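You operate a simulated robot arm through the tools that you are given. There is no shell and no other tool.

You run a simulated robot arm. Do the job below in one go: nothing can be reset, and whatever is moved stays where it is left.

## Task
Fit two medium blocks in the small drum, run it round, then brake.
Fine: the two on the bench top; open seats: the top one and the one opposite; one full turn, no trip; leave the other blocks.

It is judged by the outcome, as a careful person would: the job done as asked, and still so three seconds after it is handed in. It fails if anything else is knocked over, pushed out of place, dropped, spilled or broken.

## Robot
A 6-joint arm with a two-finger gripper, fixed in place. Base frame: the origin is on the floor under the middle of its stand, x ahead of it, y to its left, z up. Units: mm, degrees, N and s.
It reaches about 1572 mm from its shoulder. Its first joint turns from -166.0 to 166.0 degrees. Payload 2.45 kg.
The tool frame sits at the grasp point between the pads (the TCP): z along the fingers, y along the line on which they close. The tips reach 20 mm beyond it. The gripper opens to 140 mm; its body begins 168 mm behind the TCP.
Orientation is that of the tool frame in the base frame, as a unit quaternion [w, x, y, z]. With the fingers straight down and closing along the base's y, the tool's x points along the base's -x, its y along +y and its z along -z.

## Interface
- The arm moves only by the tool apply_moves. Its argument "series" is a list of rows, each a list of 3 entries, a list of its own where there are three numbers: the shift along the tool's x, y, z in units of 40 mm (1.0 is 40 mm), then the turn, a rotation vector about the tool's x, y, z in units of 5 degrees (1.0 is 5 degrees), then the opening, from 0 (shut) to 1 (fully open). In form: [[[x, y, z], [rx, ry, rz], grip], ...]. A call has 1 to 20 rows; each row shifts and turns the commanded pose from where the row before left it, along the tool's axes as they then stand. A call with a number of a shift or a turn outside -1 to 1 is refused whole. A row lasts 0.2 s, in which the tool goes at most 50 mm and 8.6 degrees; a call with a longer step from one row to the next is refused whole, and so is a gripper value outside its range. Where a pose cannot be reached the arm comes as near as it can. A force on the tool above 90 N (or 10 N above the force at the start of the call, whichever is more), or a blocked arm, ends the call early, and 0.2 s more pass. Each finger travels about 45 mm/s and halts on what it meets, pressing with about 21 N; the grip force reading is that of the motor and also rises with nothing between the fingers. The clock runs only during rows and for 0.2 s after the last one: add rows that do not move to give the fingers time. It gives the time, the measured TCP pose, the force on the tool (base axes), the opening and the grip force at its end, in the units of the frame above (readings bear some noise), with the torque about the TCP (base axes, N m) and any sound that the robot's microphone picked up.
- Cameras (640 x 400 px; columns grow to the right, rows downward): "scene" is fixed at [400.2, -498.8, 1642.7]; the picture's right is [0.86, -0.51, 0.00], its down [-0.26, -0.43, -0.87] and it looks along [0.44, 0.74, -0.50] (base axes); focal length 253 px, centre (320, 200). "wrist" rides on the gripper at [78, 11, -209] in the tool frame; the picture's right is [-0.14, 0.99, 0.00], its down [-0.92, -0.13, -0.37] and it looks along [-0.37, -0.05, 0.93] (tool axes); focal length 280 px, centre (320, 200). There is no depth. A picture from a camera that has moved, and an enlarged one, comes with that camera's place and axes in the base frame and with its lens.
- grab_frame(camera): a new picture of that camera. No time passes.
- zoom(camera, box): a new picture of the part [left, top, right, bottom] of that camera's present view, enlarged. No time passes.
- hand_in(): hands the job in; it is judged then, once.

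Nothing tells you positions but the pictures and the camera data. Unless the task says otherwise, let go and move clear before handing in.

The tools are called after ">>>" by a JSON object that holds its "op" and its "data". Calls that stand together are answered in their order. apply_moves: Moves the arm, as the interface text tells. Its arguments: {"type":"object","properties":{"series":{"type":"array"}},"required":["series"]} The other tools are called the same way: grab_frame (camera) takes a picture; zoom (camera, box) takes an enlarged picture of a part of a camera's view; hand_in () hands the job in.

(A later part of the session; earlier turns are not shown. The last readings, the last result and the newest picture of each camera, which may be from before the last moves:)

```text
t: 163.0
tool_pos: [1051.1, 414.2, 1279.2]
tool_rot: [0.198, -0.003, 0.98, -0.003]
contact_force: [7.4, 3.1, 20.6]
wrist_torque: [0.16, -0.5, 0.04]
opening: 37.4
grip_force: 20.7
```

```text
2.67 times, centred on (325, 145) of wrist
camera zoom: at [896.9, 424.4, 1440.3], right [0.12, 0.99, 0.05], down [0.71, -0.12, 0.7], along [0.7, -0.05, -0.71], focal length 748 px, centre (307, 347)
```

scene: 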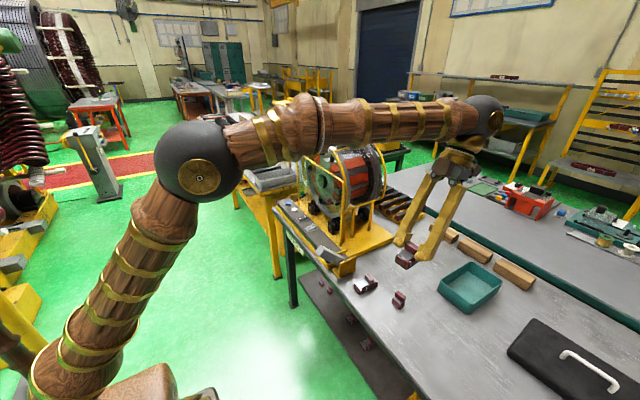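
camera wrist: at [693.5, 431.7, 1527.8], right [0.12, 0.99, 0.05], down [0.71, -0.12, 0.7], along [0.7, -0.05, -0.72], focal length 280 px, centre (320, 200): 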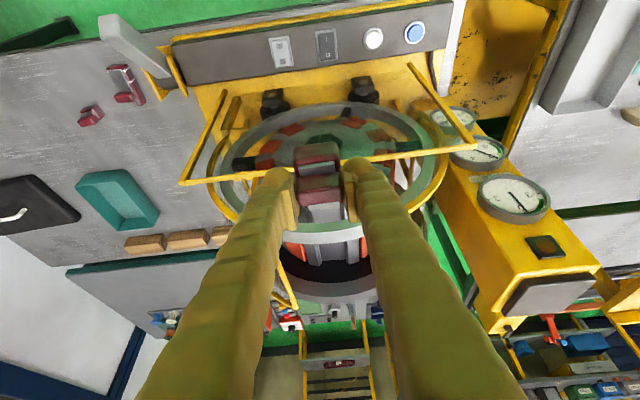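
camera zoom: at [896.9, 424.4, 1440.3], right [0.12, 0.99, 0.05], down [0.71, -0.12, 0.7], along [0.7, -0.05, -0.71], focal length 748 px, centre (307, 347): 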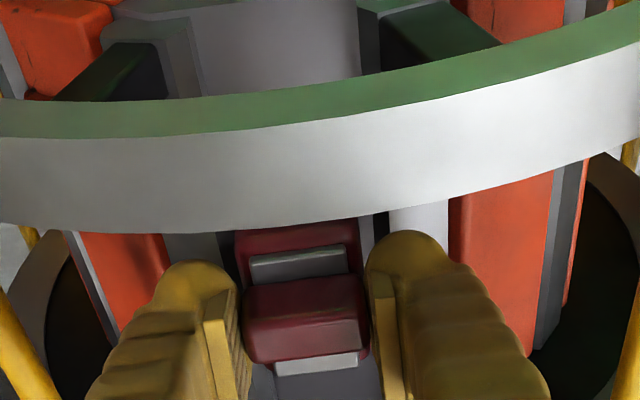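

Firm contact at 20 N. Releasing.

>>> {"op": "apply_moves", "data": {"series": [[[0, 0, 0], [0, 0, 0], 0.4], [[0, 0, 0], [0, 0, 0], 0.4], [[0, 0, 0], [0, 0, 0], 0.4]]}}

>>> {"op": "zoom", "data": {"camera": "wrist", "box": [250, 70, 400, 220]}}

>>> {"op": "apply_moves", "data": {"series": [[[-0.193, 0, -0.461], [0, 0, 0], 0.4], [[-0.29, 0, -0.69], [0, 0, 0], 0.4], [[-0.29, 0, -0.69], [0, 0, 0], 0.4], [[0, 0, 0], [0, 0, 0], 0.4]]}}

>>> {"op": "zoom", "data": {"camera": "wrist", "box": [270, 90, 370, 190]}}

>>> {"op": "zoom", "data": {"camera": "scene", "box": [310, 120, 370, 180]}}

```text
t: 163.8
tool_pos: [1050.4, 412.3, 1275.0]
tool_rot: [0.196, -0.003, 0.981, -0.004]
contact_force: [0.8, -0.1, 0.5]
wrist_torque: [-0.01, 0.02, 0.01]
opening: 55.9
grip_force: 0.1
```

```text
2.67 times, centred on (325, 145) of wrist
camera zoom: at [897.4, 424.7, 1438.4], right [0.12, 0.99, 0.05], down [0.71, -0.12, 0.7], along [0.7, -0.05, -0.72], focal length 748 px, centre (307, 347)
```

zoom: 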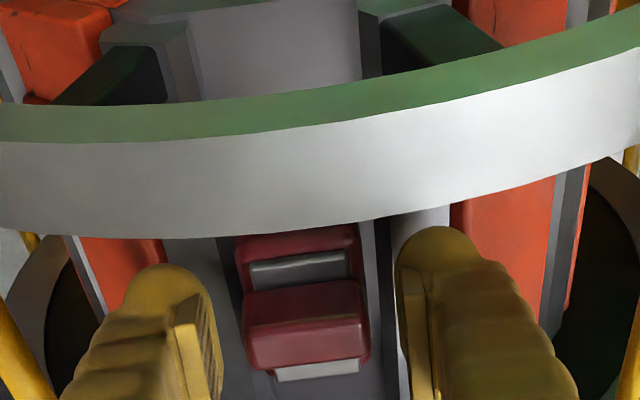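

```text
t: 164.8
tool_pos: [1051.2, 412.7, 1357.8]
tool_rot: [0.197, -0.002, 0.98, -0.004]
contact_force: [-0.6, -0.2, 0.6]
wrist_torque: [-0.04, 0.01, 0.02]
opening: 56.0
grip_force: 0.0
```

```text
4.00 times, centred on (320, 140) of wrist
camera zoom: at [898.0, 425.1, 1519.0], right [0.12, 0.99, 0.05], down [0.71, -0.12, 0.7], along [0.7, -0.05, -0.72], focal length 1122 px, centre (320, 440)
```

zoom: 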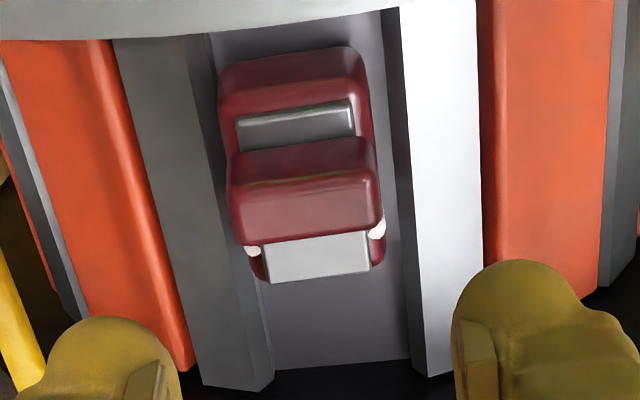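

```text
6.67 times, centred on (340, 150) of scene
camera zoom: at [400.2, -498.8, 1642.7], right [0.86, -0.51, 0.0], down [-0.26, -0.43, -0.87], along [0.44, 0.74, -0.5], focal length 1688 px, centre (187, 533)
```

zoom: 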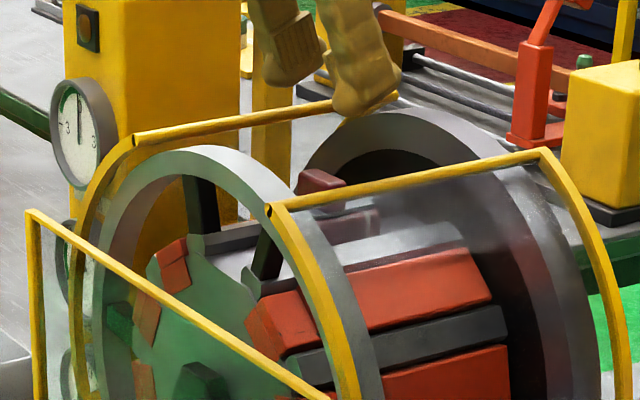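

Block 2 is in its seat. Backing out to read the gauges.

>>> {"op": "apply_moves", "data": {"series": [[[0.922, 0, -0.388], [0, 0, 0], 0.4], [[0.922, 0, -0.388], [0, 0, 0], 0.4], [[0.922, 0, -0.388], [0, 0, 0], 0.4], [[0.922, 0, -0.388], [0, 0, 0], 0.4], [[0.922, 0, -0.388], [0, 0, 0], 0.4], [[0.922, 0.4, -0.388], [0, 0, 0], 0.4], [[0.922, 0.4, -0.388], [0, 0, 0], 0.4], [[0.922, 0.4, -0.388], [0, 0, 0], 0.4], [[0, 0.4, 0], [0, -0.9, 0], 0.4], [[0, 0.4, 0], [0, -0.9, 0], 0.4], [[0, 0.4, 0], [0, -0.9, 0], 0.4], [[0, 0.4, 0], [0, -0.9, 0], 0.4]]}}

>>> {"op": "zoom", "data": {"camera": "wrist", "box": [360, 80, 480, 260]}}

>>> {"op": "zoom", "data": {"camera": "wrist", "box": [370, 110, 450, 190]}}

>>> {"op": "grab_frame", "data": {"camera": "wrist"}}

```text
t: 167.4
tool_pos: [732.2, 523.9, 1355.5]
tool_rot: [0.348, -0.002, 0.937, -0.004]
contact_force: [0.0, -0.9, -0.4]
wrist_torque: [-0.02, 0.02, 0.0]
opening: 56.0
grip_force: 0.1
```

```text
2.22 times, centred on (420, 170) of wrist
camera zoom: at [534.1, 536.3, 1462.5], right [0.1, 0.99, 0.08], down [0.46, -0.12, 0.88], along [0.88, -0.05, -0.46], focal length 623 px, centre (98, 267)
```

zoom: 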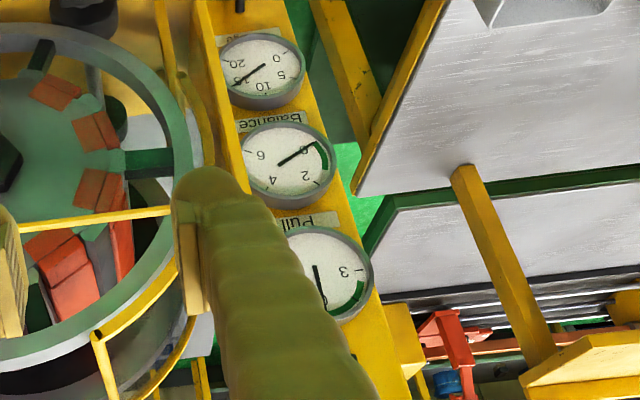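

```text
5.00 times, centred on (410, 150) of wrist
camera zoom: at [534.1, 536.3, 1462.5], right [0.1, 0.99, 0.08], down [0.46, -0.12, 0.88], along [0.88, -0.05, -0.46], focal length 1402 px, centre (-130, 450)
```

zoom: 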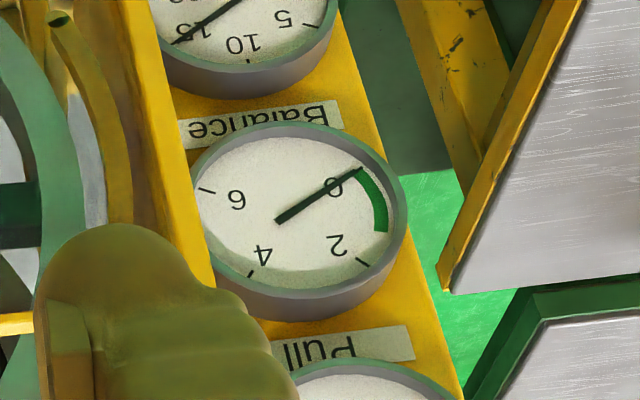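

```text
taken
camera wrist: at [534.1, 536.3, 1462.5], right [0.1, 0.99, 0.08], down [0.46, -0.12, 0.88], along [0.88, -0.05, -0.46], focal length 280 px, centre (320, 200)
```

wrist: 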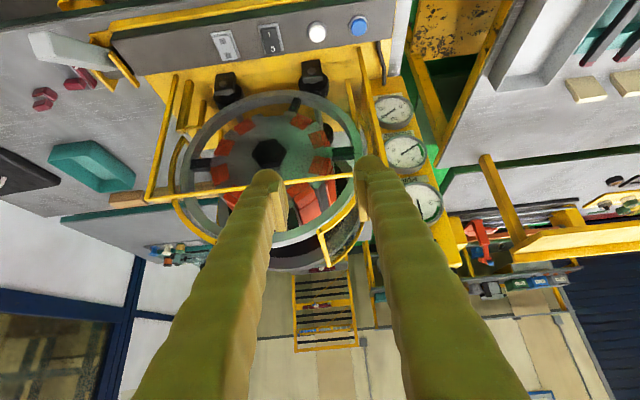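

Balance is back to 0 with both blocks fitted, Pull 0. Reading Charge accurately, since a full turn will draw it down.

>>> {"op": "zoom", "data": {"camera": "wrist", "box": [368, 85, 428, 135]}}

>>> {"op": "zoom", "data": {"camera": "wrist", "box": [10, 10, 130, 110]}}

>>> {"op": "zoom", "data": {"camera": "wrist", "box": [190, 10, 380, 80]}}

```text
8.00 times, centred on (398, 110) of wrist
camera zoom: at [534.1, 536.3, 1462.5], right [0.1, 0.99, 0.08], down [0.46, -0.12, 0.88], along [0.88, -0.05, -0.46], focal length 2243 px, centre (-304, 920)
```

zoom: 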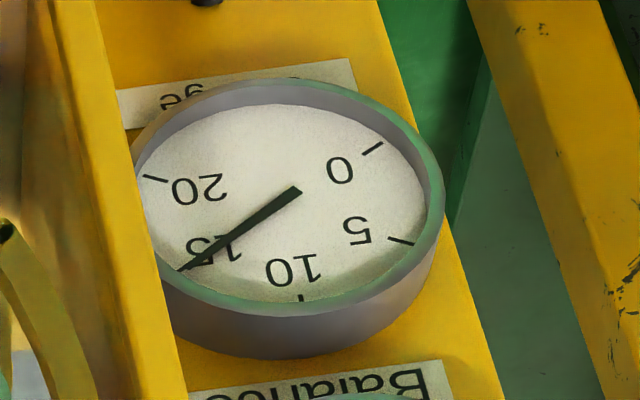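

```text
4.00 times, centred on (70, 60) of wrist
camera zoom: at [534.1, 536.3, 1462.5], right [0.1, 0.99, 0.08], down [0.46, -0.12, 0.88], along [0.88, -0.05, -0.46], focal length 1122 px, centre (1320, 760)
```

zoom: 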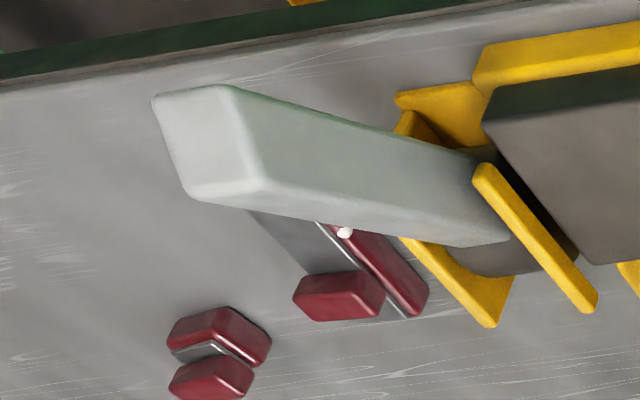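

```text
3.37 times, centred on (285, 45) of wrist
camera zoom: at [534.1, 536.3, 1462.5], right [0.1, 0.99, 0.08], down [0.46, -0.12, 0.88], along [0.88, -0.05, -0.46], focal length 944 px, centre (438, 722)
```

zoom: 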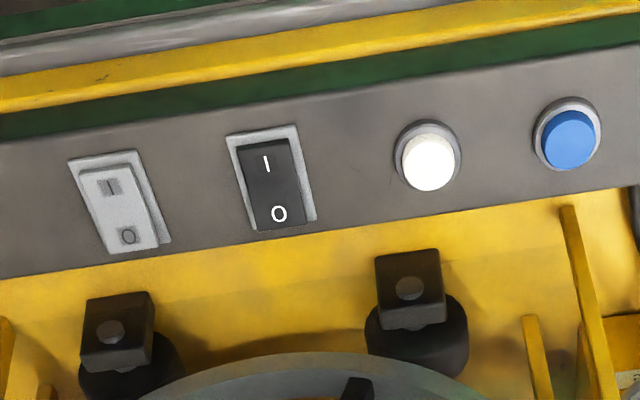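

Charge about 15. As insurance I'll do the same gentle pull test on block 2 before turning it upside down.

>>> {"op": "apply_moves", "data": {"series": [[[0, -0.4, 0], [0, 0.9, 0], 0.4], [[0, -0.4, 0], [0, 0.9, 0], 0.4], [[0, -0.4, 0], [0, 0.9, 0], 0.4], [[0, -0.4, 0], [0, 0.9, 0], 0.4], [[-0.922, -0.4, 0.388], [0, 0, 0], 0.4], [[-0.922, -0.4, 0.388], [0, 0, 0], 0.4], [[-0.922, -0.4, 0.388], [0, 0, 0], 0.4], [[-0.922, 0, 0.388], [0, 0, 0], 0.4], [[-0.922, 0, 0.388], [0, 0, 0], 0.4], [[-0.922, 0, 0.388], [0, 0, 0], 0.4], [[-0.922, 0, 0.388], [0, 0, 0], 0.4], [[-0.922, 0, 0.388], [0, 0, 0], 0.4], [[0, 0, 0], [0, 0, 0], 0.4]]}}

>>> {"op": "zoom", "data": {"camera": "wrist", "box": [250, 70, 400, 220]}}

```text
t: 170.2
tool_pos: [1050.7, 411.9, 1355.5]
tool_rot: [0.197, -0.002, 0.98, -0.004]
contact_force: [-0.4, 0.4, -0.1]
wrist_torque: [0.02, -0.02, -0.02]
opening: 55.9
grip_force: 0.0
```

```text
2.67 times, centred on (325, 145) of wrist
camera zoom: at [897.7, 424.5, 1518.2], right [0.12, 0.99, 0.05], down [0.71, -0.12, 0.7], along [0.7, -0.05, -0.72], focal length 748 px, centre (307, 347)
```

zoom: 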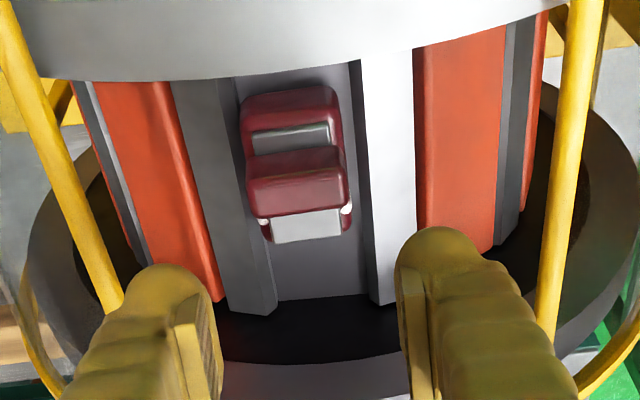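

Lowering around the bar and closing for the pull test on block 2.

>>> {"op": "apply_moves", "data": {"series": [[[0.29, 0, 0.69], [0, 0, 0], 0.4], [[0.29, 0, 0.69], [0, 0, 0], 0.4], [[0.135, 0, 0.323], [0, 0, 0], 0.4], [[0.029, 0, 0.069], [0, 0, 0], 0.4], [[0, 0, 0], [0, 0, 0], 0.1], [[0, 0, 0], [0, 0, 0], 0.1], [[0, 0, 0], [0, 0, 0], 0.1]]}}

>>> {"op": "apply_moves", "data": {"series": [[[-0.0193, 0, -0.0461], [0, 0, 0], 0.1], [[-0.0097, 0, -0.023], [0, 0, 0], 0.1]]}}

>>> {"op": "apply_moves", "data": {"series": [[[-0.0097, 0, -0.023], [0, 0, 0], 0.1], [[-0.0097, 0, -0.023], [0, 0, 0], 0.1]]}}

>>> {"op": "apply_moves", "data": {"series": [[[-0.0097, 0, -0.023], [0, 0, 0], 0.1], [[-0.0097, 0, -0.023], [0, 0, 0], 0.1]]}}

```text
t: 171.8
tool_pos: [1052.1, 411.5, 1280.4]
tool_rot: [0.196, -0.002, 0.981, -0.004]
contact_force: [1.3, 0.1, 1.1]
wrist_torque: [0.02, -0.03, 0.02]
opening: 37.3
grip_force: 21.1
```

```text
t: 172.4
tool_pos: [1051.4, 411.6, 1281.5]
tool_rot: [0.196, -0.002, 0.981, -0.004]
contact_force: [1.0, 0.4, -14.8]
wrist_torque: [0.0, 0.14, -0.02]
opening: 37.6
grip_force: 21.0
```

```text
t: 173.0
tool_pos: [1051.6, 412.7, 1283.8]
tool_rot: [0.197, -0.002, 0.98, -0.004]
contact_force: [1.5, -0.3, -14.9]
wrist_torque: [0.01, 0.06, 0.0]
opening: 37.4
grip_force: 21.2
```

```text
t: 173.6
tool_pos: [1052.4, 412.0, 1284.8]
tool_rot: [0.197, -0.001, 0.98, -0.004]
contact_force: [1.1, -1.3, -15.3]
wrist_torque: [0.02, 0.1, 0.01]
opening: 37.4
grip_force: 21.1
```

Block 2 is held just as firmly (fingers slip at 15 N). Releasing, retreating, and going to the white button for the full turn.

>>> {"op": "apply_moves", "data": {"series": [[[0, 0, 0], [0, 0, 0], 0.4], [[0, 0, 0], [0, 0, 0], 0.4], [[0, 0, 0], [0, 0, 0], 0.4], [[-0.29, 0, -0.69], [0, 0, 0], 0.4], [[-0.29, 0, -0.69], [0, 0, 0], 0.4], [[-0.193, 0, -0.461], [0, 0, 0], 0.4], [[0.922, 0, -0.388], [0, 0, 0], 0.4], [[0.922, 0, -0.388], [0, 0, 0], 0.4], [[0.922, 0, -0.388], [0, 0, 0], 0.4], [[0.922, 0, -0.388], [0, 0, 0], 0.4], [[0.922, 0.6, -0.388], [0, 0, 0], 0.2], [[0.922, 0.6, -0.388], [0, 0, 0], 0], [[0.922, 0.6, -0.388], [0, -0.5, 0], 0], [[0, 0.6, 0], [0, -0.5, 0], 0], [[0, 0.5, 0], [0, -0.5, 0], 0]]}}

>>> {"op": "grab_frame", "data": {"camera": "wrist"}}

>>> {"op": "zoom", "data": {"camera": "scene", "box": [290, 120, 390, 210]}}

>>> {"op": "zoom", "data": {"camera": "scene", "box": [295, 145, 325, 170]}}

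```text
t: 176.8
tool_pos: [770.8, 529.4, 1364.3]
tool_rot: [0.26, -0.003, 0.966, -0.003]
contact_force: [0.3, -0.1, 0.2]
wrist_torque: [-0.02, 0.02, 0.05]
opening: 0.0
grip_force: 20.9
```

```text
taken
camera wrist: at [597.3, 541.8, 1505.8], right [0.12, 0.99, 0.06], down [0.61, -0.12, 0.78], along [0.78, -0.05, -0.62], focal length 280 px, centre (320, 200)
```

wrist: 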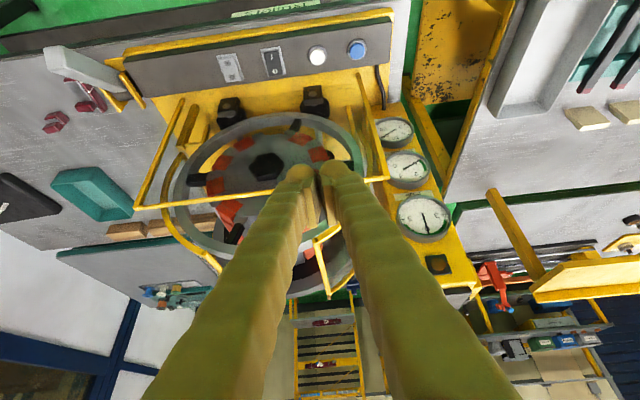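

```text
4.44 times, centred on (340, 165) of scene
camera zoom: at [400.2, -498.8, 1642.7], right [0.86, -0.51, 0.0], down [-0.26, -0.43, -0.87], along [0.44, 0.74, -0.5], focal length 1126 px, centre (231, 356)
```

zoom: 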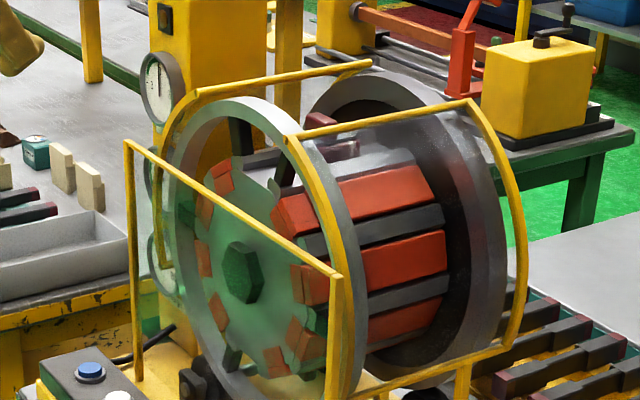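

```text
16.00 times, centred on (310, 158) of scene
camera zoom: at [400.2, -498.8, 1642.7], right [0.86, -0.51, 0.0], down [-0.26, -0.43, -0.87], along [0.44, 0.74, -0.5], focal length 4052 px, centre (480, 880)
```

zoom: 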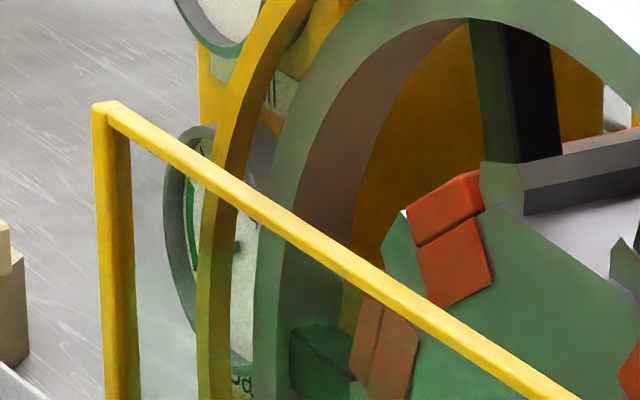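

Reference picture of the drum is recorded. Descending to the white button.

>>> {"op": "apply_moves", "data": {"series": [[[0.286, -0.009, 0.89], [0, 0, 0], 0], [[0.286, -0.009, 0.89], [0, 0, 0], 0], [[0.286, -0.009, 0.89], [0, 0, 0], 0], [[0.286, -0.009, 0.89], [0, 0, 0], 0], [[0.286, -0.009, 0.89], [0, 0, 0], 0], [[0.286, -0.009, 0.89], [0, 0, 0], 0], [[0.286, -0.009, 0.89], [0, 0, 0], 0], [[0.286, -0.009, 0.89], [0, 0, 0], 0], [[0.286, -0.009, 0.89], [0, 0, 0], 0], [[0.286, -0.009, 0.89], [0, 0, 0], 0], [[0.286, -0.009, 0.89], [0, 0, 0], 0], [[0, 0, 0], [0, 0, 0], 0]]}}

>>> {"op": "zoom", "data": {"camera": "wrist", "box": [260, 110, 400, 200]}}

>>> {"op": "zoom", "data": {"camera": "wrist", "box": [440, 230, 580, 370]}}

```text
t: 179.4
tool_pos: [861.6, 520.1, 963.9]
tool_rot: [0.26, -0.003, 0.965, -0.003]
contact_force: [-0.2, -0.8, 0.4]
wrist_torque: [-0.01, 0.01, 0.03]
opening: 0.1
grip_force: 20.9
```

```text
4.44 times, centred on (330, 155) of wrist
camera zoom: at [687.2, 532.8, 1105.4], right [0.12, 0.99, 0.06], down [0.61, -0.12, 0.78], along [0.78, -0.05, -0.62], focal length 1246 px, centre (276, 400)
```

zoom: 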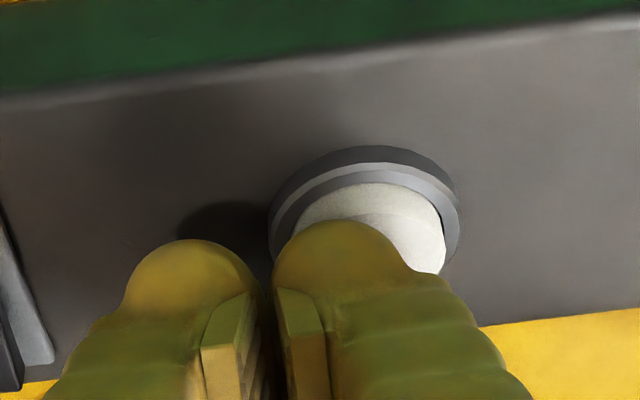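

```text
2.86 times, centred on (510, 300) of wrist
camera zoom: at [687.2, 532.8, 1105.4], right [0.12, 0.99, 0.06], down [0.61, -0.12, 0.78], along [0.78, -0.05, -0.62], focal length 801 px, centre (-223, -86)
```

zoom: 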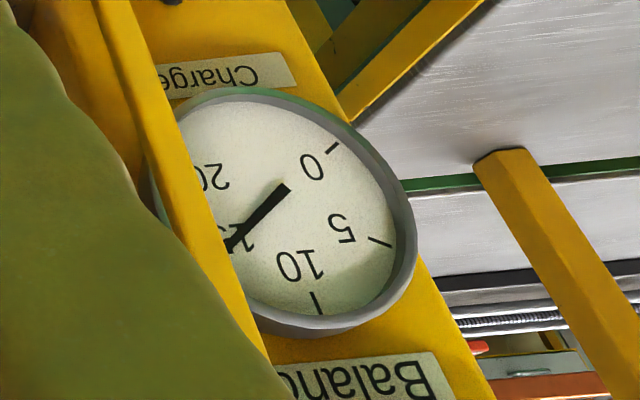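

Slight re-centring, then pressing and holding white for the full run, checking along the way.

>>> {"op": "apply_moves", "data": {"series": [[[0.087, 0.15, -0.05], [0, 0, 0], 0], [[0.056, 0, 0.0975], [0, 0, 0], 0], [[0.056, 0, 0.0975], [0, 0, 0], 0], [[0.056, 0, 0.0975], [0, 0, 0], 0], [[0, 0, 0], [0, 0, 0], 0], [[0, 0, 0], [0, 0, 0], 0], [[0, 0, 0], [0, 0, 0], 0], [[0, 0, 0], [0, 0, 0], 0], [[0, 0, 0], [0, 0, 0], 0], [[0, 0, 0], [0, 0, 0], 0]]}}

>>> {"op": "zoom", "data": {"camera": "scene", "box": [290, 110, 390, 200]}}

>>> {"op": "zoom", "data": {"camera": "scene", "box": [300, 110, 330, 145]}}

```text
t: 181.6
tool_pos: [857.6, 525.4, 952.2]
tool_rot: [0.261, -0.002, 0.965, -0.003]
contact_force: [-1.1, 3.5, 35.6]
wrist_torque: [0.44, 0.19, -0.01]
opening: 0.0
grip_force: 20.7
heard: click
```

```text
4.44 times, centred on (340, 155) of scene
camera zoom: at [400.2, -498.8, 1642.7], right [0.86, -0.51, 0.0], down [-0.26, -0.43, -0.87], along [0.44, 0.74, -0.5], focal length 1126 px, centre (231, 400)
```

zoom: 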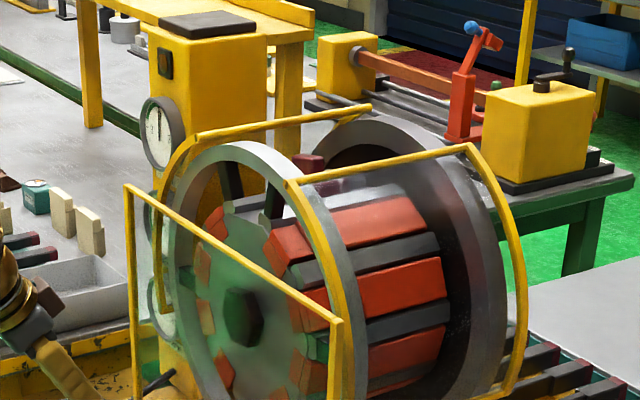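

```text
11.43 times, centred on (315, 128) of scene
camera zoom: at [400.2, -498.8, 1642.7], right [0.86, -0.51, 0.0], down [-0.26, -0.43, -0.87], along [0.44, 0.74, -0.5], focal length 2894 px, centre (377, 1029)
```

zoom: 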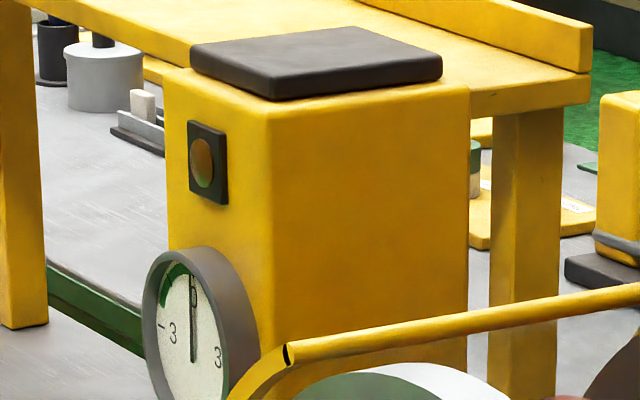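

Turning with Pull at 0 and no trip. Continuing to hold.

>>> {"op": "apply_moves", "data": {"series": [[[0, 0, 0], [0, 0, 0], 0], [[0, 0, 0], [0, 0, 0], 0], [[0, 0, 0], [0, 0, 0], 0], [[0, 0, 0], [0, 0, 0], 0], [[0, 0, 0], [0, 0, 0], 0], [[0, 0, 0], [0, 0, 0], 0], [[0, 0, 0], [0, 0, 0], 0], [[0, 0, 0], [0, 0, 0], 0], [[0, 0, 0], [0, 0, 0], 0], [[0, 0, 0], [0, 0, 0], 0], [[0, 0, 0], [0, 0, 0], 0], [[0, 0, 0], [0, 0, 0], 0], [[0, 0, 0], [0, 0, 0], 0], [[0, 0, 0], [0, 0, 0], 0], [[0, 0, 0], [0, 0, 0], 0], [[0, 0, 0], [0, 0, 0], 0], [[0, 0, 0], [0, 0, 0], 0], [[0, 0, 0], [0, 0, 0], 0], [[0, 0, 0], [0, 0, 0], 0], [[0, 0, 0], [0, 0, 0], 0]]}}

>>> {"op": "zoom", "data": {"camera": "scene", "box": [290, 110, 390, 200]}}

>>> {"op": "zoom", "data": {"camera": "wrist", "box": [440, 240, 580, 380]}}

```text
t: 185.8
tool_pos: [856.7, 526.5, 952.1]
tool_rot: [0.261, -0.001, 0.965, -0.004]
contact_force: [6.3, 4.9, 57.2]
wrist_torque: [0.67, 0.12, -0.08]
opening: 0.0
grip_force: 21.4
```

```text
4.44 times, centred on (340, 155) of scene
camera zoom: at [400.2, -498.8, 1642.7], right [0.86, -0.51, 0.0], down [-0.26, -0.43, -0.87], along [0.44, 0.74, -0.5], focal length 1126 px, centre (231, 400)
```

zoom: 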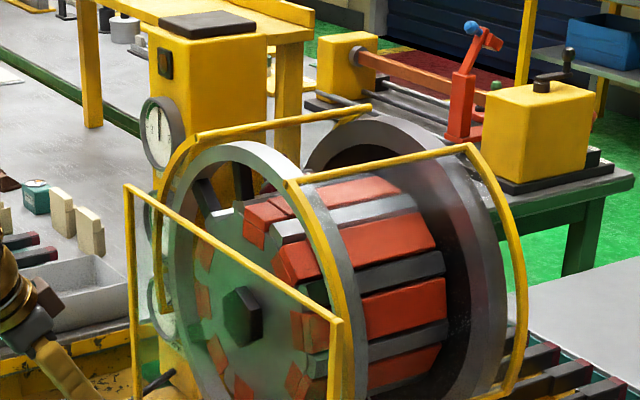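

```text
2.86 times, centred on (510, 310) of wrist
camera zoom: at [682.6, 538.8, 1093.1], right [0.12, 0.99, 0.06], down [0.61, -0.12, 0.78], along [0.78, -0.05, -0.62], focal length 801 px, centre (-223, -114)
```

zoom: 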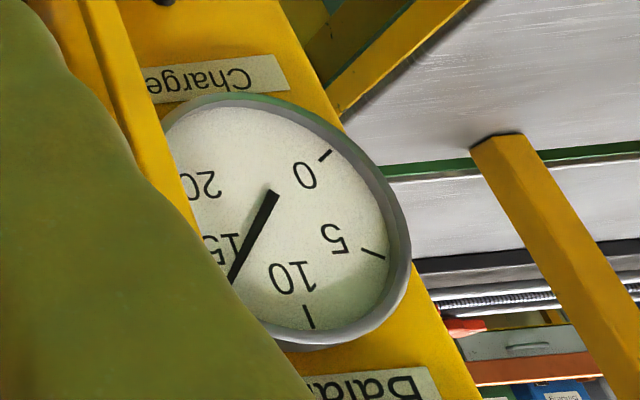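

Charge ~14 and dropping slowly, enough for the turn. The push on the button has crept up a bit, so I'll ease it by a millimetre while continuing to hold.

>>> {"op": "apply_moves", "data": {"series": [[[-0.0125, 0, -0.0217], [0, 0, 0], 0], [[0, 0, 0], [0, 0, 0], 0], [[0, 0, 0], [0, 0, 0], 0], [[0, 0, 0], [0, 0, 0], 0], [[0, 0, 0], [0, 0, 0], 0], [[0, 0, 0], [0, 0, 0], 0], [[0, 0, 0], [0, 0, 0], 0], [[0, 0, 0], [0, 0, 0], 0], [[0, 0, 0], [0, 0, 0], 0], [[0, 0, 0], [0, 0, 0], 0], [[0, 0, 0], [0, 0, 0], 0], [[0, 0, 0], [0, 0, 0], 0], [[0, 0, 0], [0, 0, 0], 0], [[0, 0, 0], [0, 0, 0], 0], [[0, 0, 0], [0, 0, 0], 0], [[0, 0, 0], [0, 0, 0], 0], [[0, 0, 0], [0, 0, 0], 0], [[0, 0, 0], [0, 0, 0], 0], [[0, 0, 0], [0, 0, 0], 0], [[0, 0, 0], [0, 0, 0], 0]]}}

>>> {"op": "zoom", "data": {"camera": "scene", "box": [290, 110, 390, 200]}}

>>> {"op": "zoom", "data": {"camera": "scene", "box": [300, 110, 330, 145]}}

```text
t: 190.0
tool_pos: [857.1, 526.0, 951.6]
tool_rot: [0.262, -0.003, 0.965, -0.002]
contact_force: [-4.3, -4.1, 35.0]
wrist_torque: [0.25, 0.27, 0.11]
opening: 0.0
grip_force: 21.0
```

```text
4.44 times, centred on (340, 155) of scene
camera zoom: at [400.2, -498.8, 1642.7], right [0.86, -0.51, 0.0], down [-0.26, -0.43, -0.87], along [0.44, 0.74, -0.5], focal length 1126 px, centre (231, 400)
```

zoom: 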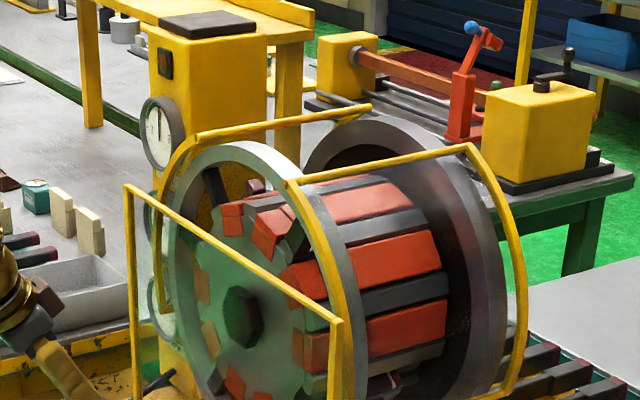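

```text
11.43 times, centred on (315, 128) of scene
camera zoom: at [400.2, -498.8, 1642.7], right [0.86, -0.51, 0.0], down [-0.26, -0.43, -0.87], along [0.44, 0.74, -0.5], focal length 2894 px, centre (377, 1029)
```

zoom: 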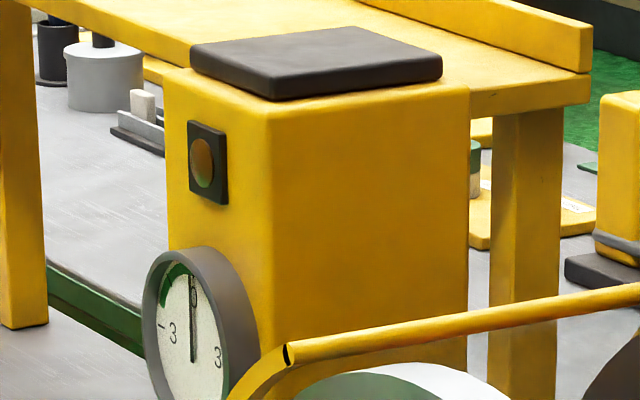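

Block 1 is visible coming up the near side, held. Pull 0, lamp dark. Continuing.

>>> {"op": "apply_moves", "data": {"series": [[[0, 0, 0], [0, 0, 0], 0], [[0, 0, 0], [0, 0, 0], 0], [[0, 0, 0], [0, 0, 0], 0], [[0, 0, 0], [0, 0, 0], 0], [[0, 0, 0], [0, 0, 0], 0], [[0, 0, 0], [0, 0, 0], 0], [[0, 0, 0], [0, 0, 0], 0], [[0, 0, 0], [0, 0, 0], 0], [[0, 0, 0], [0, 0, 0], 0], [[0, 0, 0], [0, 0, 0], 0], [[0, 0, 0], [0, 0, 0], 0], [[0, 0, 0], [0, 0, 0], 0], [[0, 0, 0], [0, 0, 0], 0], [[0, 0, 0], [0, 0, 0], 0], [[0, 0, 0], [0, 0, 0], 0], [[0, 0, 0], [0, 0, 0], 0], [[0, 0, 0], [0, 0, 0], 0], [[0, 0, 0], [0, 0, 0], 0], [[0, 0, 0], [0, 0, 0], 0], [[0, 0, 0], [0, 0, 0], 0]]}}

>>> {"op": "zoom", "data": {"camera": "scene", "box": [290, 110, 390, 200]}}

>>> {"op": "zoom", "data": {"camera": "wrist", "box": [440, 240, 580, 380]}}

```text
t: 194.2
tool_pos: [857.0, 525.9, 953.4]
tool_rot: [0.262, -0.003, 0.965, -0.003]
contact_force: [0.2, 0.8, 31.0]
wrist_torque: [0.3, 0.16, -0.04]
opening: 0.0
grip_force: 21.0
```

```text
4.44 times, centred on (340, 155) of scene
camera zoom: at [400.2, -498.8, 1642.7], right [0.86, -0.51, 0.0], down [-0.26, -0.43, -0.87], along [0.44, 0.74, -0.5], focal length 1126 px, centre (231, 400)
```

zoom: 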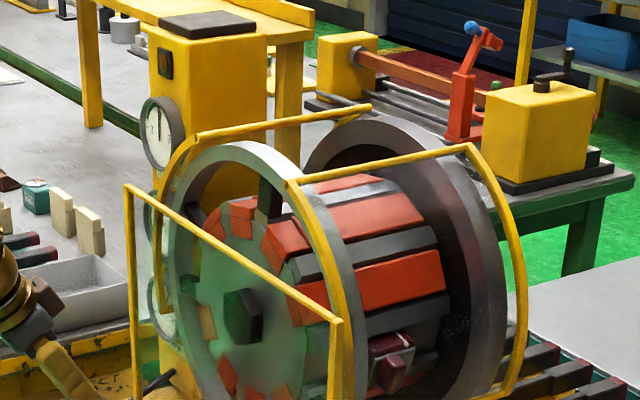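

```text
2.86 times, centred on (510, 310) of wrist
camera zoom: at [682.6, 539.0, 1093.5], right [0.12, 0.99, 0.06], down [0.61, -0.12, 0.78], along [0.78, -0.05, -0.62], focal length 801 px, centre (-223, -114)
```

zoom: 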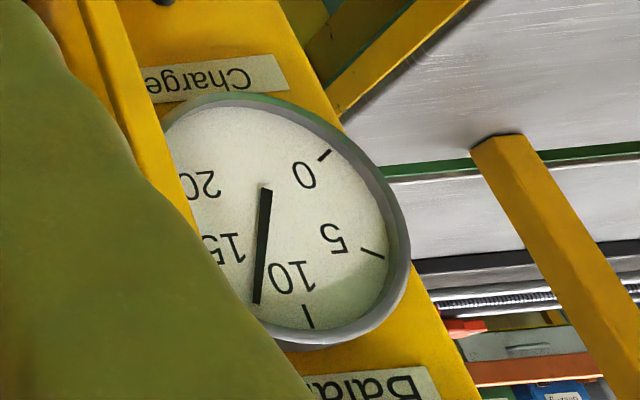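

About 85° done, Charge ~12.4 (rate leaves ample reserve for the full turn). Continuing.

>>> {"op": "apply_moves", "data": {"series": [[[0, 0, 0], [0, 0, 0], 0], [[0, 0, 0], [0, 0, 0], 0], [[0, 0, 0], [0, 0, 0], 0], [[0, 0, 0], [0, 0, 0], 0], [[0, 0, 0], [0, 0, 0], 0], [[0, 0, 0], [0, 0, 0], 0], [[0, 0, 0], [0, 0, 0], 0], [[0, 0, 0], [0, 0, 0], 0], [[0, 0, 0], [0, 0, 0], 0], [[0, 0, 0], [0, 0, 0], 0], [[0, 0, 0], [0, 0, 0], 0], [[0, 0, 0], [0, 0, 0], 0], [[0, 0, 0], [0, 0, 0], 0], [[0, 0, 0], [0, 0, 0], 0], [[0, 0, 0], [0, 0, 0], 0], [[0, 0, 0], [0, 0, 0], 0], [[0, 0, 0], [0, 0, 0], 0], [[0, 0, 0], [0, 0, 0], 0], [[0, 0, 0], [0, 0, 0], 0], [[0, 0, 0], [0, 0, 0], 0]]}}

>>> {"op": "apply_moves", "data": {"series": [[[0, 0, 0], [0, 0, 0], 0], [[0, 0, 0], [0, 0, 0], 0], [[0, 0, 0], [0, 0, 0], 0], [[0, 0, 0], [0, 0, 0], 0], [[0, 0, 0], [0, 0, 0], 0], [[0, 0, 0], [0, 0, 0], 0], [[0, 0, 0], [0, 0, 0], 0], [[0, 0, 0], [0, 0, 0], 0], [[0, 0, 0], [0, 0, 0], 0], [[0, 0, 0], [0, 0, 0], 0], [[0, 0, 0], [0, 0, 0], 0], [[0, 0, 0], [0, 0, 0], 0], [[0, 0, 0], [0, 0, 0], 0], [[0, 0, 0], [0, 0, 0], 0], [[0, 0, 0], [0, 0, 0], 0], [[0, 0, 0], [0, 0, 0], 0], [[0, 0, 0], [0, 0, 0], 0], [[0, 0, 0], [0, 0, 0], 0], [[0, 0, 0], [0, 0, 0], 0], [[0, 0, 0], [0, 0, 0], 0]]}}

>>> {"op": "zoom", "data": {"camera": "scene", "box": [290, 110, 390, 200]}}

>>> {"op": "zoom", "data": {"camera": "wrist", "box": [440, 240, 580, 380]}}

>>> {"op": "zoom", "data": {"camera": "scene", "box": [300, 110, 330, 145]}}

```text
t: 198.4
tool_pos: [856.2, 527.3, 953.2]
tool_rot: [0.261, -0.002, 0.965, -0.004]
contact_force: [0.6, 0.4, 32.3]
wrist_torque: [0.32, 0.18, 0.02]
opening: 0.1
grip_force: 20.9
```

```text
t: 202.6
tool_pos: [855.7, 526.5, 952.3]
tool_rot: [0.261, -0.002, 0.965, -0.004]
contact_force: [-0.8, 0.6, 31.9]
wrist_torque: [0.3, 0.19, 0.01]
opening: 0.0
grip_force: 21.3
```

```text
4.44 times, centred on (340, 155) of scene
camera zoom: at [400.2, -498.8, 1642.7], right [0.86, -0.51, 0.0], down [-0.26, -0.43, -0.87], along [0.44, 0.74, -0.5], focal length 1126 px, centre (231, 400)
```

zoom: 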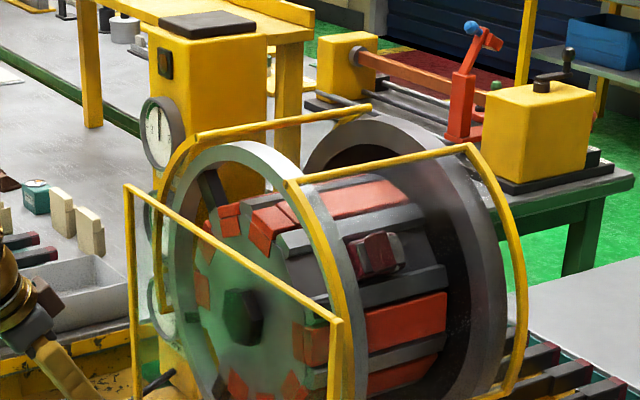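

```text
2.86 times, centred on (510, 310) of wrist
camera zoom: at [682.6, 539.0, 1093.5], right [0.12, 0.99, 0.06], down [0.61, -0.12, 0.78], along [0.78, -0.05, -0.62], focal length 801 px, centre (-223, -114)
```

zoom: 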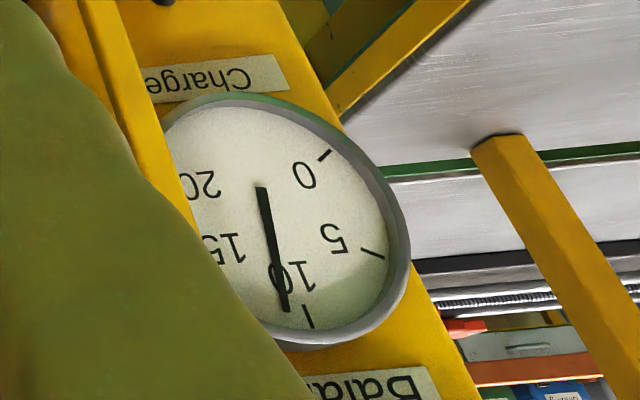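

```text
11.43 times, centred on (315, 128) of scene
camera zoom: at [400.2, -498.8, 1642.7], right [0.86, -0.51, 0.0], down [-0.26, -0.43, -0.87], along [0.44, 0.74, -0.5], focal length 2894 px, centre (377, 1029)
```

zoom: 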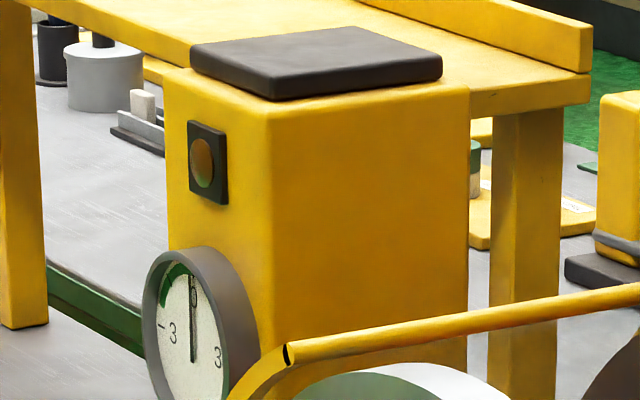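

About 135° done; Charge ~11.2; Pull 0; lamp dark. Continuing to hold.

>>> {"op": "apply_moves", "data": {"series": [[[0, 0, 0], [0, 0, 0], 0], [[0, 0, 0], [0, 0, 0], 0], [[0, 0, 0], [0, 0, 0], 0], [[0, 0, 0], [0, 0, 0], 0], [[0, 0, 0], [0, 0, 0], 0], [[0, 0, 0], [0, 0, 0], 0], [[0, 0, 0], [0, 0, 0], 0], [[0, 0, 0], [0, 0, 0], 0], [[0, 0, 0], [0, 0, 0], 0], [[0, 0, 0], [0, 0, 0], 0], [[0, 0, 0], [0, 0, 0], 0], [[0, 0, 0], [0, 0, 0], 0], [[0, 0, 0], [0, 0, 0], 0], [[0, 0, 0], [0, 0, 0], 0], [[0, 0, 0], [0, 0, 0], 0], [[0, 0, 0], [0, 0, 0], 0], [[0, 0, 0], [0, 0, 0], 0], [[0, 0, 0], [0, 0, 0], 0], [[0, 0, 0], [0, 0, 0], 0], [[0, 0, 0], [0, 0, 0], 0]]}}

>>> {"op": "apply_moves", "data": {"series": [[[0, 0, 0], [0, 0, 0], 0], [[0, 0, 0], [0, 0, 0], 0], [[0, 0, 0], [0, 0, 0], 0], [[0, 0, 0], [0, 0, 0], 0], [[0, 0, 0], [0, 0, 0], 0], [[0, 0, 0], [0, 0, 0], 0], [[0, 0, 0], [0, 0, 0], 0], [[0, 0, 0], [0, 0, 0], 0], [[0, 0, 0], [0, 0, 0], 0], [[0, 0, 0], [0, 0, 0], 0], [[0, 0, 0], [0, 0, 0], 0], [[0, 0, 0], [0, 0, 0], 0], [[0, 0, 0], [0, 0, 0], 0], [[0, 0, 0], [0, 0, 0], 0], [[0, 0, 0], [0, 0, 0], 0], [[0, 0, 0], [0, 0, 0], 0], [[0, 0, 0], [0, 0, 0], 0], [[0, 0, 0], [0, 0, 0], 0], [[0, 0, 0], [0, 0, 0], 0], [[0, 0, 0], [0, 0, 0], 0]]}}

>>> {"op": "zoom", "data": {"camera": "scene", "box": [290, 110, 390, 200]}}

>>> {"op": "zoom", "data": {"camera": "scene", "box": [300, 110, 330, 145]}}

```text
t: 206.8
tool_pos: [855.8, 526.7, 952.4]
tool_rot: [0.262, -0.002, 0.965, -0.003]
contact_force: [-0.4, -0.4, 31.9]
wrist_torque: [0.29, 0.14, -0.03]
opening: 0.0
grip_force: 21.4
```

```text
t: 211.0
tool_pos: [856.7, 526.9, 951.4]
tool_rot: [0.261, -0.002, 0.965, -0.003]
contact_force: [-0.3, -0.1, 32.9]
wrist_torque: [0.32, 0.15, 0.01]
opening: 0.2
grip_force: 21.0
```

```text
4.44 times, centred on (340, 155) of scene
camera zoom: at [400.2, -498.8, 1642.7], right [0.86, -0.51, 0.0], down [-0.26, -0.43, -0.87], along [0.44, 0.74, -0.5], focal length 1126 px, centre (231, 400)
```

zoom: 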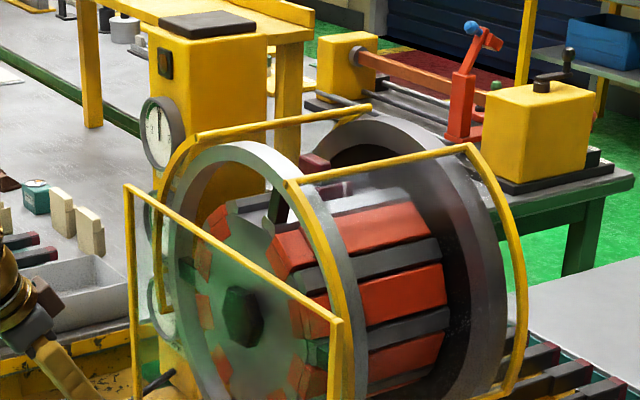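

```text
11.43 times, centred on (315, 128) of scene
camera zoom: at [400.2, -498.8, 1642.7], right [0.86, -0.51, 0.0], down [-0.26, -0.43, -0.87], along [0.44, 0.74, -0.5], focal length 2894 px, centre (377, 1029)
```

zoom: 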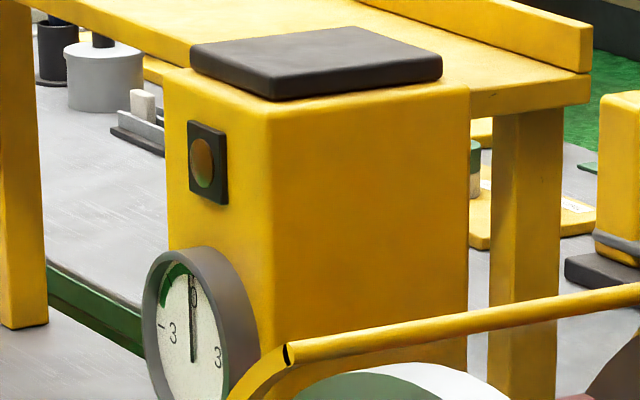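

Half way: block 1 is back at the top after ~187°, all in order. Continuing for the second half.

>>> {"op": "apply_moves", "data": {"series": [[[0, 0, 0], [0, 0, 0], 0], [[0, 0, 0], [0, 0, 0], 0], [[0, 0, 0], [0, 0, 0], 0], [[0, 0, 0], [0, 0, 0], 0], [[0, 0, 0], [0, 0, 0], 0], [[0, 0, 0], [0, 0, 0], 0], [[0, 0, 0], [0, 0, 0], 0], [[0, 0, 0], [0, 0, 0], 0], [[0, 0, 0], [0, 0, 0], 0], [[0, 0, 0], [0, 0, 0], 0], [[0, 0, 0], [0, 0, 0], 0], [[0, 0, 0], [0, 0, 0], 0], [[0, 0, 0], [0, 0, 0], 0], [[0, 0, 0], [0, 0, 0], 0], [[0, 0, 0], [0, 0, 0], 0], [[0, 0, 0], [0, 0, 0], 0], [[0, 0, 0], [0, 0, 0], 0], [[0, 0, 0], [0, 0, 0], 0], [[0, 0, 0], [0, 0, 0], 0], [[0, 0, 0], [0, 0, 0], 0]]}}

>>> {"op": "apply_moves", "data": {"series": [[[0, 0, 0], [0, 0, 0], 0], [[0, 0, 0], [0, 0, 0], 0], [[0, 0, 0], [0, 0, 0], 0], [[0, 0, 0], [0, 0, 0], 0], [[0, 0, 0], [0, 0, 0], 0], [[0, 0, 0], [0, 0, 0], 0], [[0, 0, 0], [0, 0, 0], 0], [[0, 0, 0], [0, 0, 0], 0], [[0, 0, 0], [0, 0, 0], 0], [[0, 0, 0], [0, 0, 0], 0], [[0, 0, 0], [0, 0, 0], 0], [[0, 0, 0], [0, 0, 0], 0], [[0, 0, 0], [0, 0, 0], 0], [[0, 0, 0], [0, 0, 0], 0], [[0, 0, 0], [0, 0, 0], 0], [[0, 0, 0], [0, 0, 0], 0], [[0, 0, 0], [0, 0, 0], 0], [[0, 0, 0], [0, 0, 0], 0], [[0, 0, 0], [0, 0, 0], 0], [[0, 0, 0], [0, 0, 0], 0]]}}

>>> {"op": "zoom", "data": {"camera": "scene", "box": [290, 110, 390, 200]}}

>>> {"op": "zoom", "data": {"camera": "wrist", "box": [440, 240, 580, 380]}}

>>> {"op": "zoom", "data": {"camera": "scene", "box": [300, 110, 330, 145]}}

```text
t: 215.2
tool_pos: [856.0, 526.7, 952.3]
tool_rot: [0.262, -0.002, 0.965, -0.004]
contact_force: [0.1, 0.7, 32.6]
wrist_torque: [0.29, 0.16, 0.0]
opening: 0.0
grip_force: 21.2
```

```text
t: 219.4
tool_pos: [857.0, 525.9, 952.1]
tool_rot: [0.261, -0.002, 0.965, -0.003]
contact_force: [0.9, 0.7, 31.9]
wrist_torque: [0.29, 0.16, 0.03]
opening: 0.1
grip_force: 20.9
```

```text
4.44 times, centred on (340, 155) of scene
camera zoom: at [400.2, -498.8, 1642.7], right [0.86, -0.51, 0.0], down [-0.26, -0.43, -0.87], along [0.44, 0.74, -0.5], focal length 1126 px, centre (231, 400)
```

zoom: 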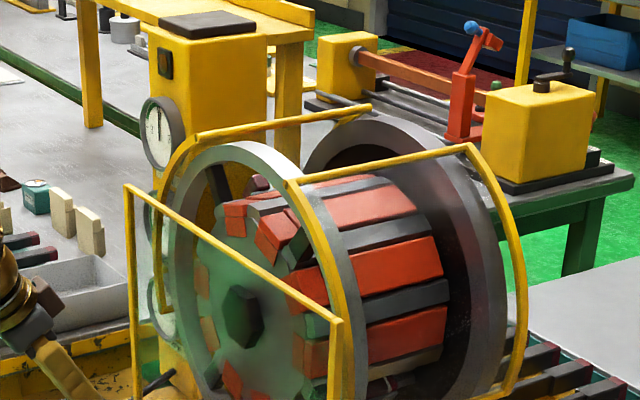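

```text
2.86 times, centred on (510, 310) of wrist
camera zoom: at [682.6, 539.0, 1093.5], right [0.12, 0.99, 0.06], down [0.61, -0.12, 0.78], along [0.78, -0.05, -0.62], focal length 801 px, centre (-223, -114)
```

zoom: 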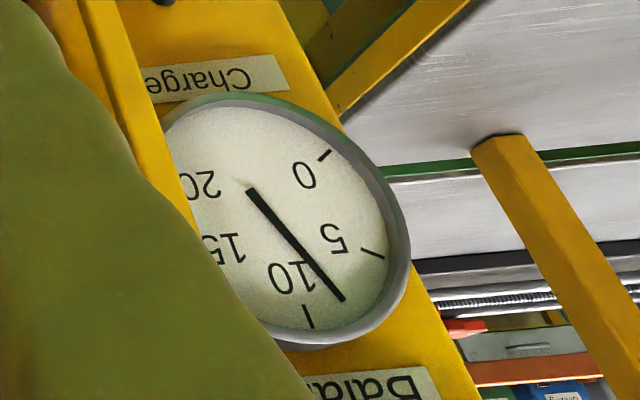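

```text
11.43 times, centred on (315, 128) of scene
camera zoom: at [400.2, -498.8, 1642.7], right [0.86, -0.51, 0.0], down [-0.26, -0.43, -0.87], along [0.44, 0.74, -0.5], focal length 2894 px, centre (377, 1029)
```

zoom: 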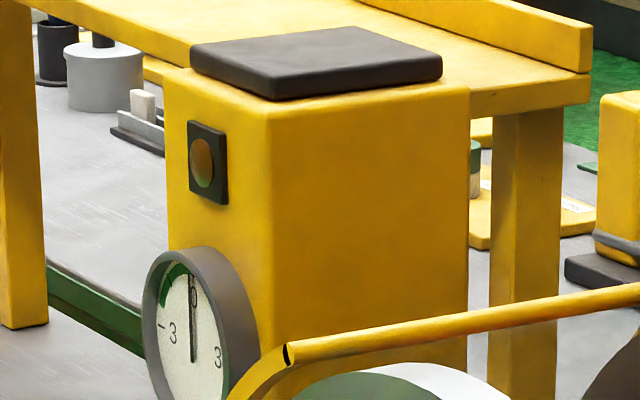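

Charge ~8.7, still fine for the last ~120°. Continuing.

>>> {"op": "apply_moves", "data": {"series": [[[0, 0, 0], [0, 0, 0], 0], [[0, 0, 0], [0, 0, 0], 0], [[0, 0, 0], [0, 0, 0], 0], [[0, 0, 0], [0, 0, 0], 0], [[0, 0, 0], [0, 0, 0], 0], [[0, 0, 0], [0, 0, 0], 0], [[0, 0, 0], [0, 0, 0], 0], [[0, 0, 0], [0, 0, 0], 0], [[0, 0, 0], [0, 0, 0], 0], [[0, 0, 0], [0, 0, 0], 0], [[0, 0, 0], [0, 0, 0], 0], [[0, 0, 0], [0, 0, 0], 0], [[0, 0, 0], [0, 0, 0], 0], [[0, 0, 0], [0, 0, 0], 0], [[0, 0, 0], [0, 0, 0], 0], [[0, 0, 0], [0, 0, 0], 0], [[0, 0, 0], [0, 0, 0], 0], [[0, 0, 0], [0, 0, 0], 0], [[0, 0, 0], [0, 0, 0], 0], [[0, 0, 0], [0, 0, 0], 0]]}}

>>> {"op": "apply_moves", "data": {"series": [[[0, 0, 0], [0, 0, 0], 0], [[0, 0, 0], [0, 0, 0], 0], [[0, 0, 0], [0, 0, 0], 0], [[0, 0, 0], [0, 0, 0], 0], [[0, 0, 0], [0, 0, 0], 0], [[0, 0, 0], [0, 0, 0], 0], [[0, 0, 0], [0, 0, 0], 0], [[0, 0, 0], [0, 0, 0], 0], [[0, 0, 0], [0, 0, 0], 0], [[0, 0, 0], [0, 0, 0], 0], [[0, 0, 0], [0, 0, 0], 0], [[0, 0, 0], [0, 0, 0], 0], [[0, 0, 0], [0, 0, 0], 0], [[0, 0, 0], [0, 0, 0], 0], [[0, 0, 0], [0, 0, 0], 0], [[0, 0, 0], [0, 0, 0], 0], [[0, 0, 0], [0, 0, 0], 0], [[0, 0, 0], [0, 0, 0], 0], [[0, 0, 0], [0, 0, 0], 0], [[0, 0, 0], [0, 0, 0], 0]]}}

>>> {"op": "zoom", "data": {"camera": "scene", "box": [290, 110, 390, 200]}}

>>> {"op": "zoom", "data": {"camera": "scene", "box": [300, 110, 330, 145]}}

```text
t: 223.6
tool_pos: [856.6, 525.7, 953.0]
tool_rot: [0.261, -0.002, 0.965, -0.003]
contact_force: [-0.1, 0.4, 32.3]
wrist_torque: [0.33, 0.15, 0.02]
opening: 0.0
grip_force: 21.4
```

```text
t: 227.8
tool_pos: [855.5, 527.8, 951.5]
tool_rot: [0.261, -0.002, 0.965, -0.004]
contact_force: [0.2, 0.1, 32.0]
wrist_torque: [0.33, 0.16, -0.03]
opening: 0.1
grip_force: 20.7
```

```text
4.44 times, centred on (340, 155) of scene
camera zoom: at [400.2, -498.8, 1642.7], right [0.86, -0.51, 0.0], down [-0.26, -0.43, -0.87], along [0.44, 0.74, -0.5], focal length 1126 px, centre (231, 400)
```

zoom: 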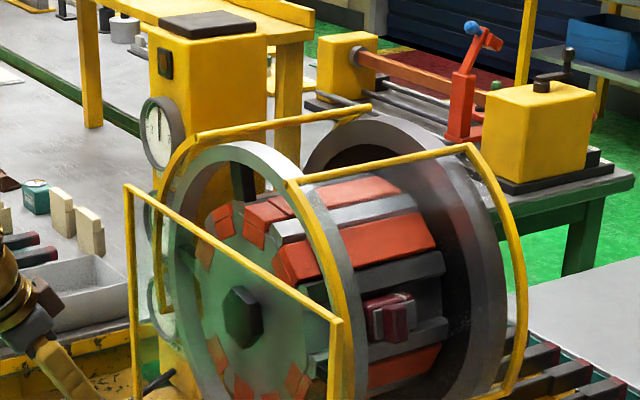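

```text
11.43 times, centred on (315, 128) of scene
camera zoom: at [400.2, -498.8, 1642.7], right [0.86, -0.51, 0.0], down [-0.26, -0.43, -0.87], along [0.44, 0.74, -0.5], focal length 2894 px, centre (377, 1029)
```

zoom: 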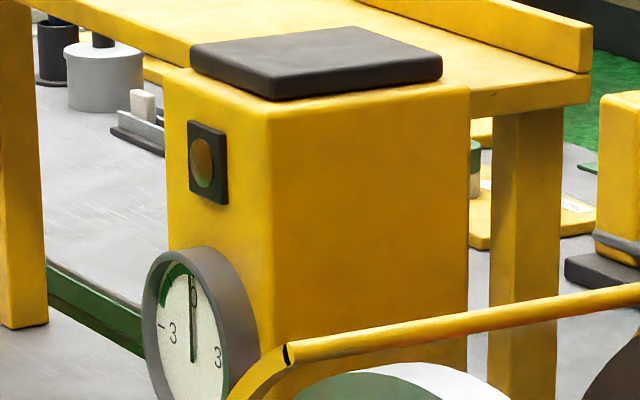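

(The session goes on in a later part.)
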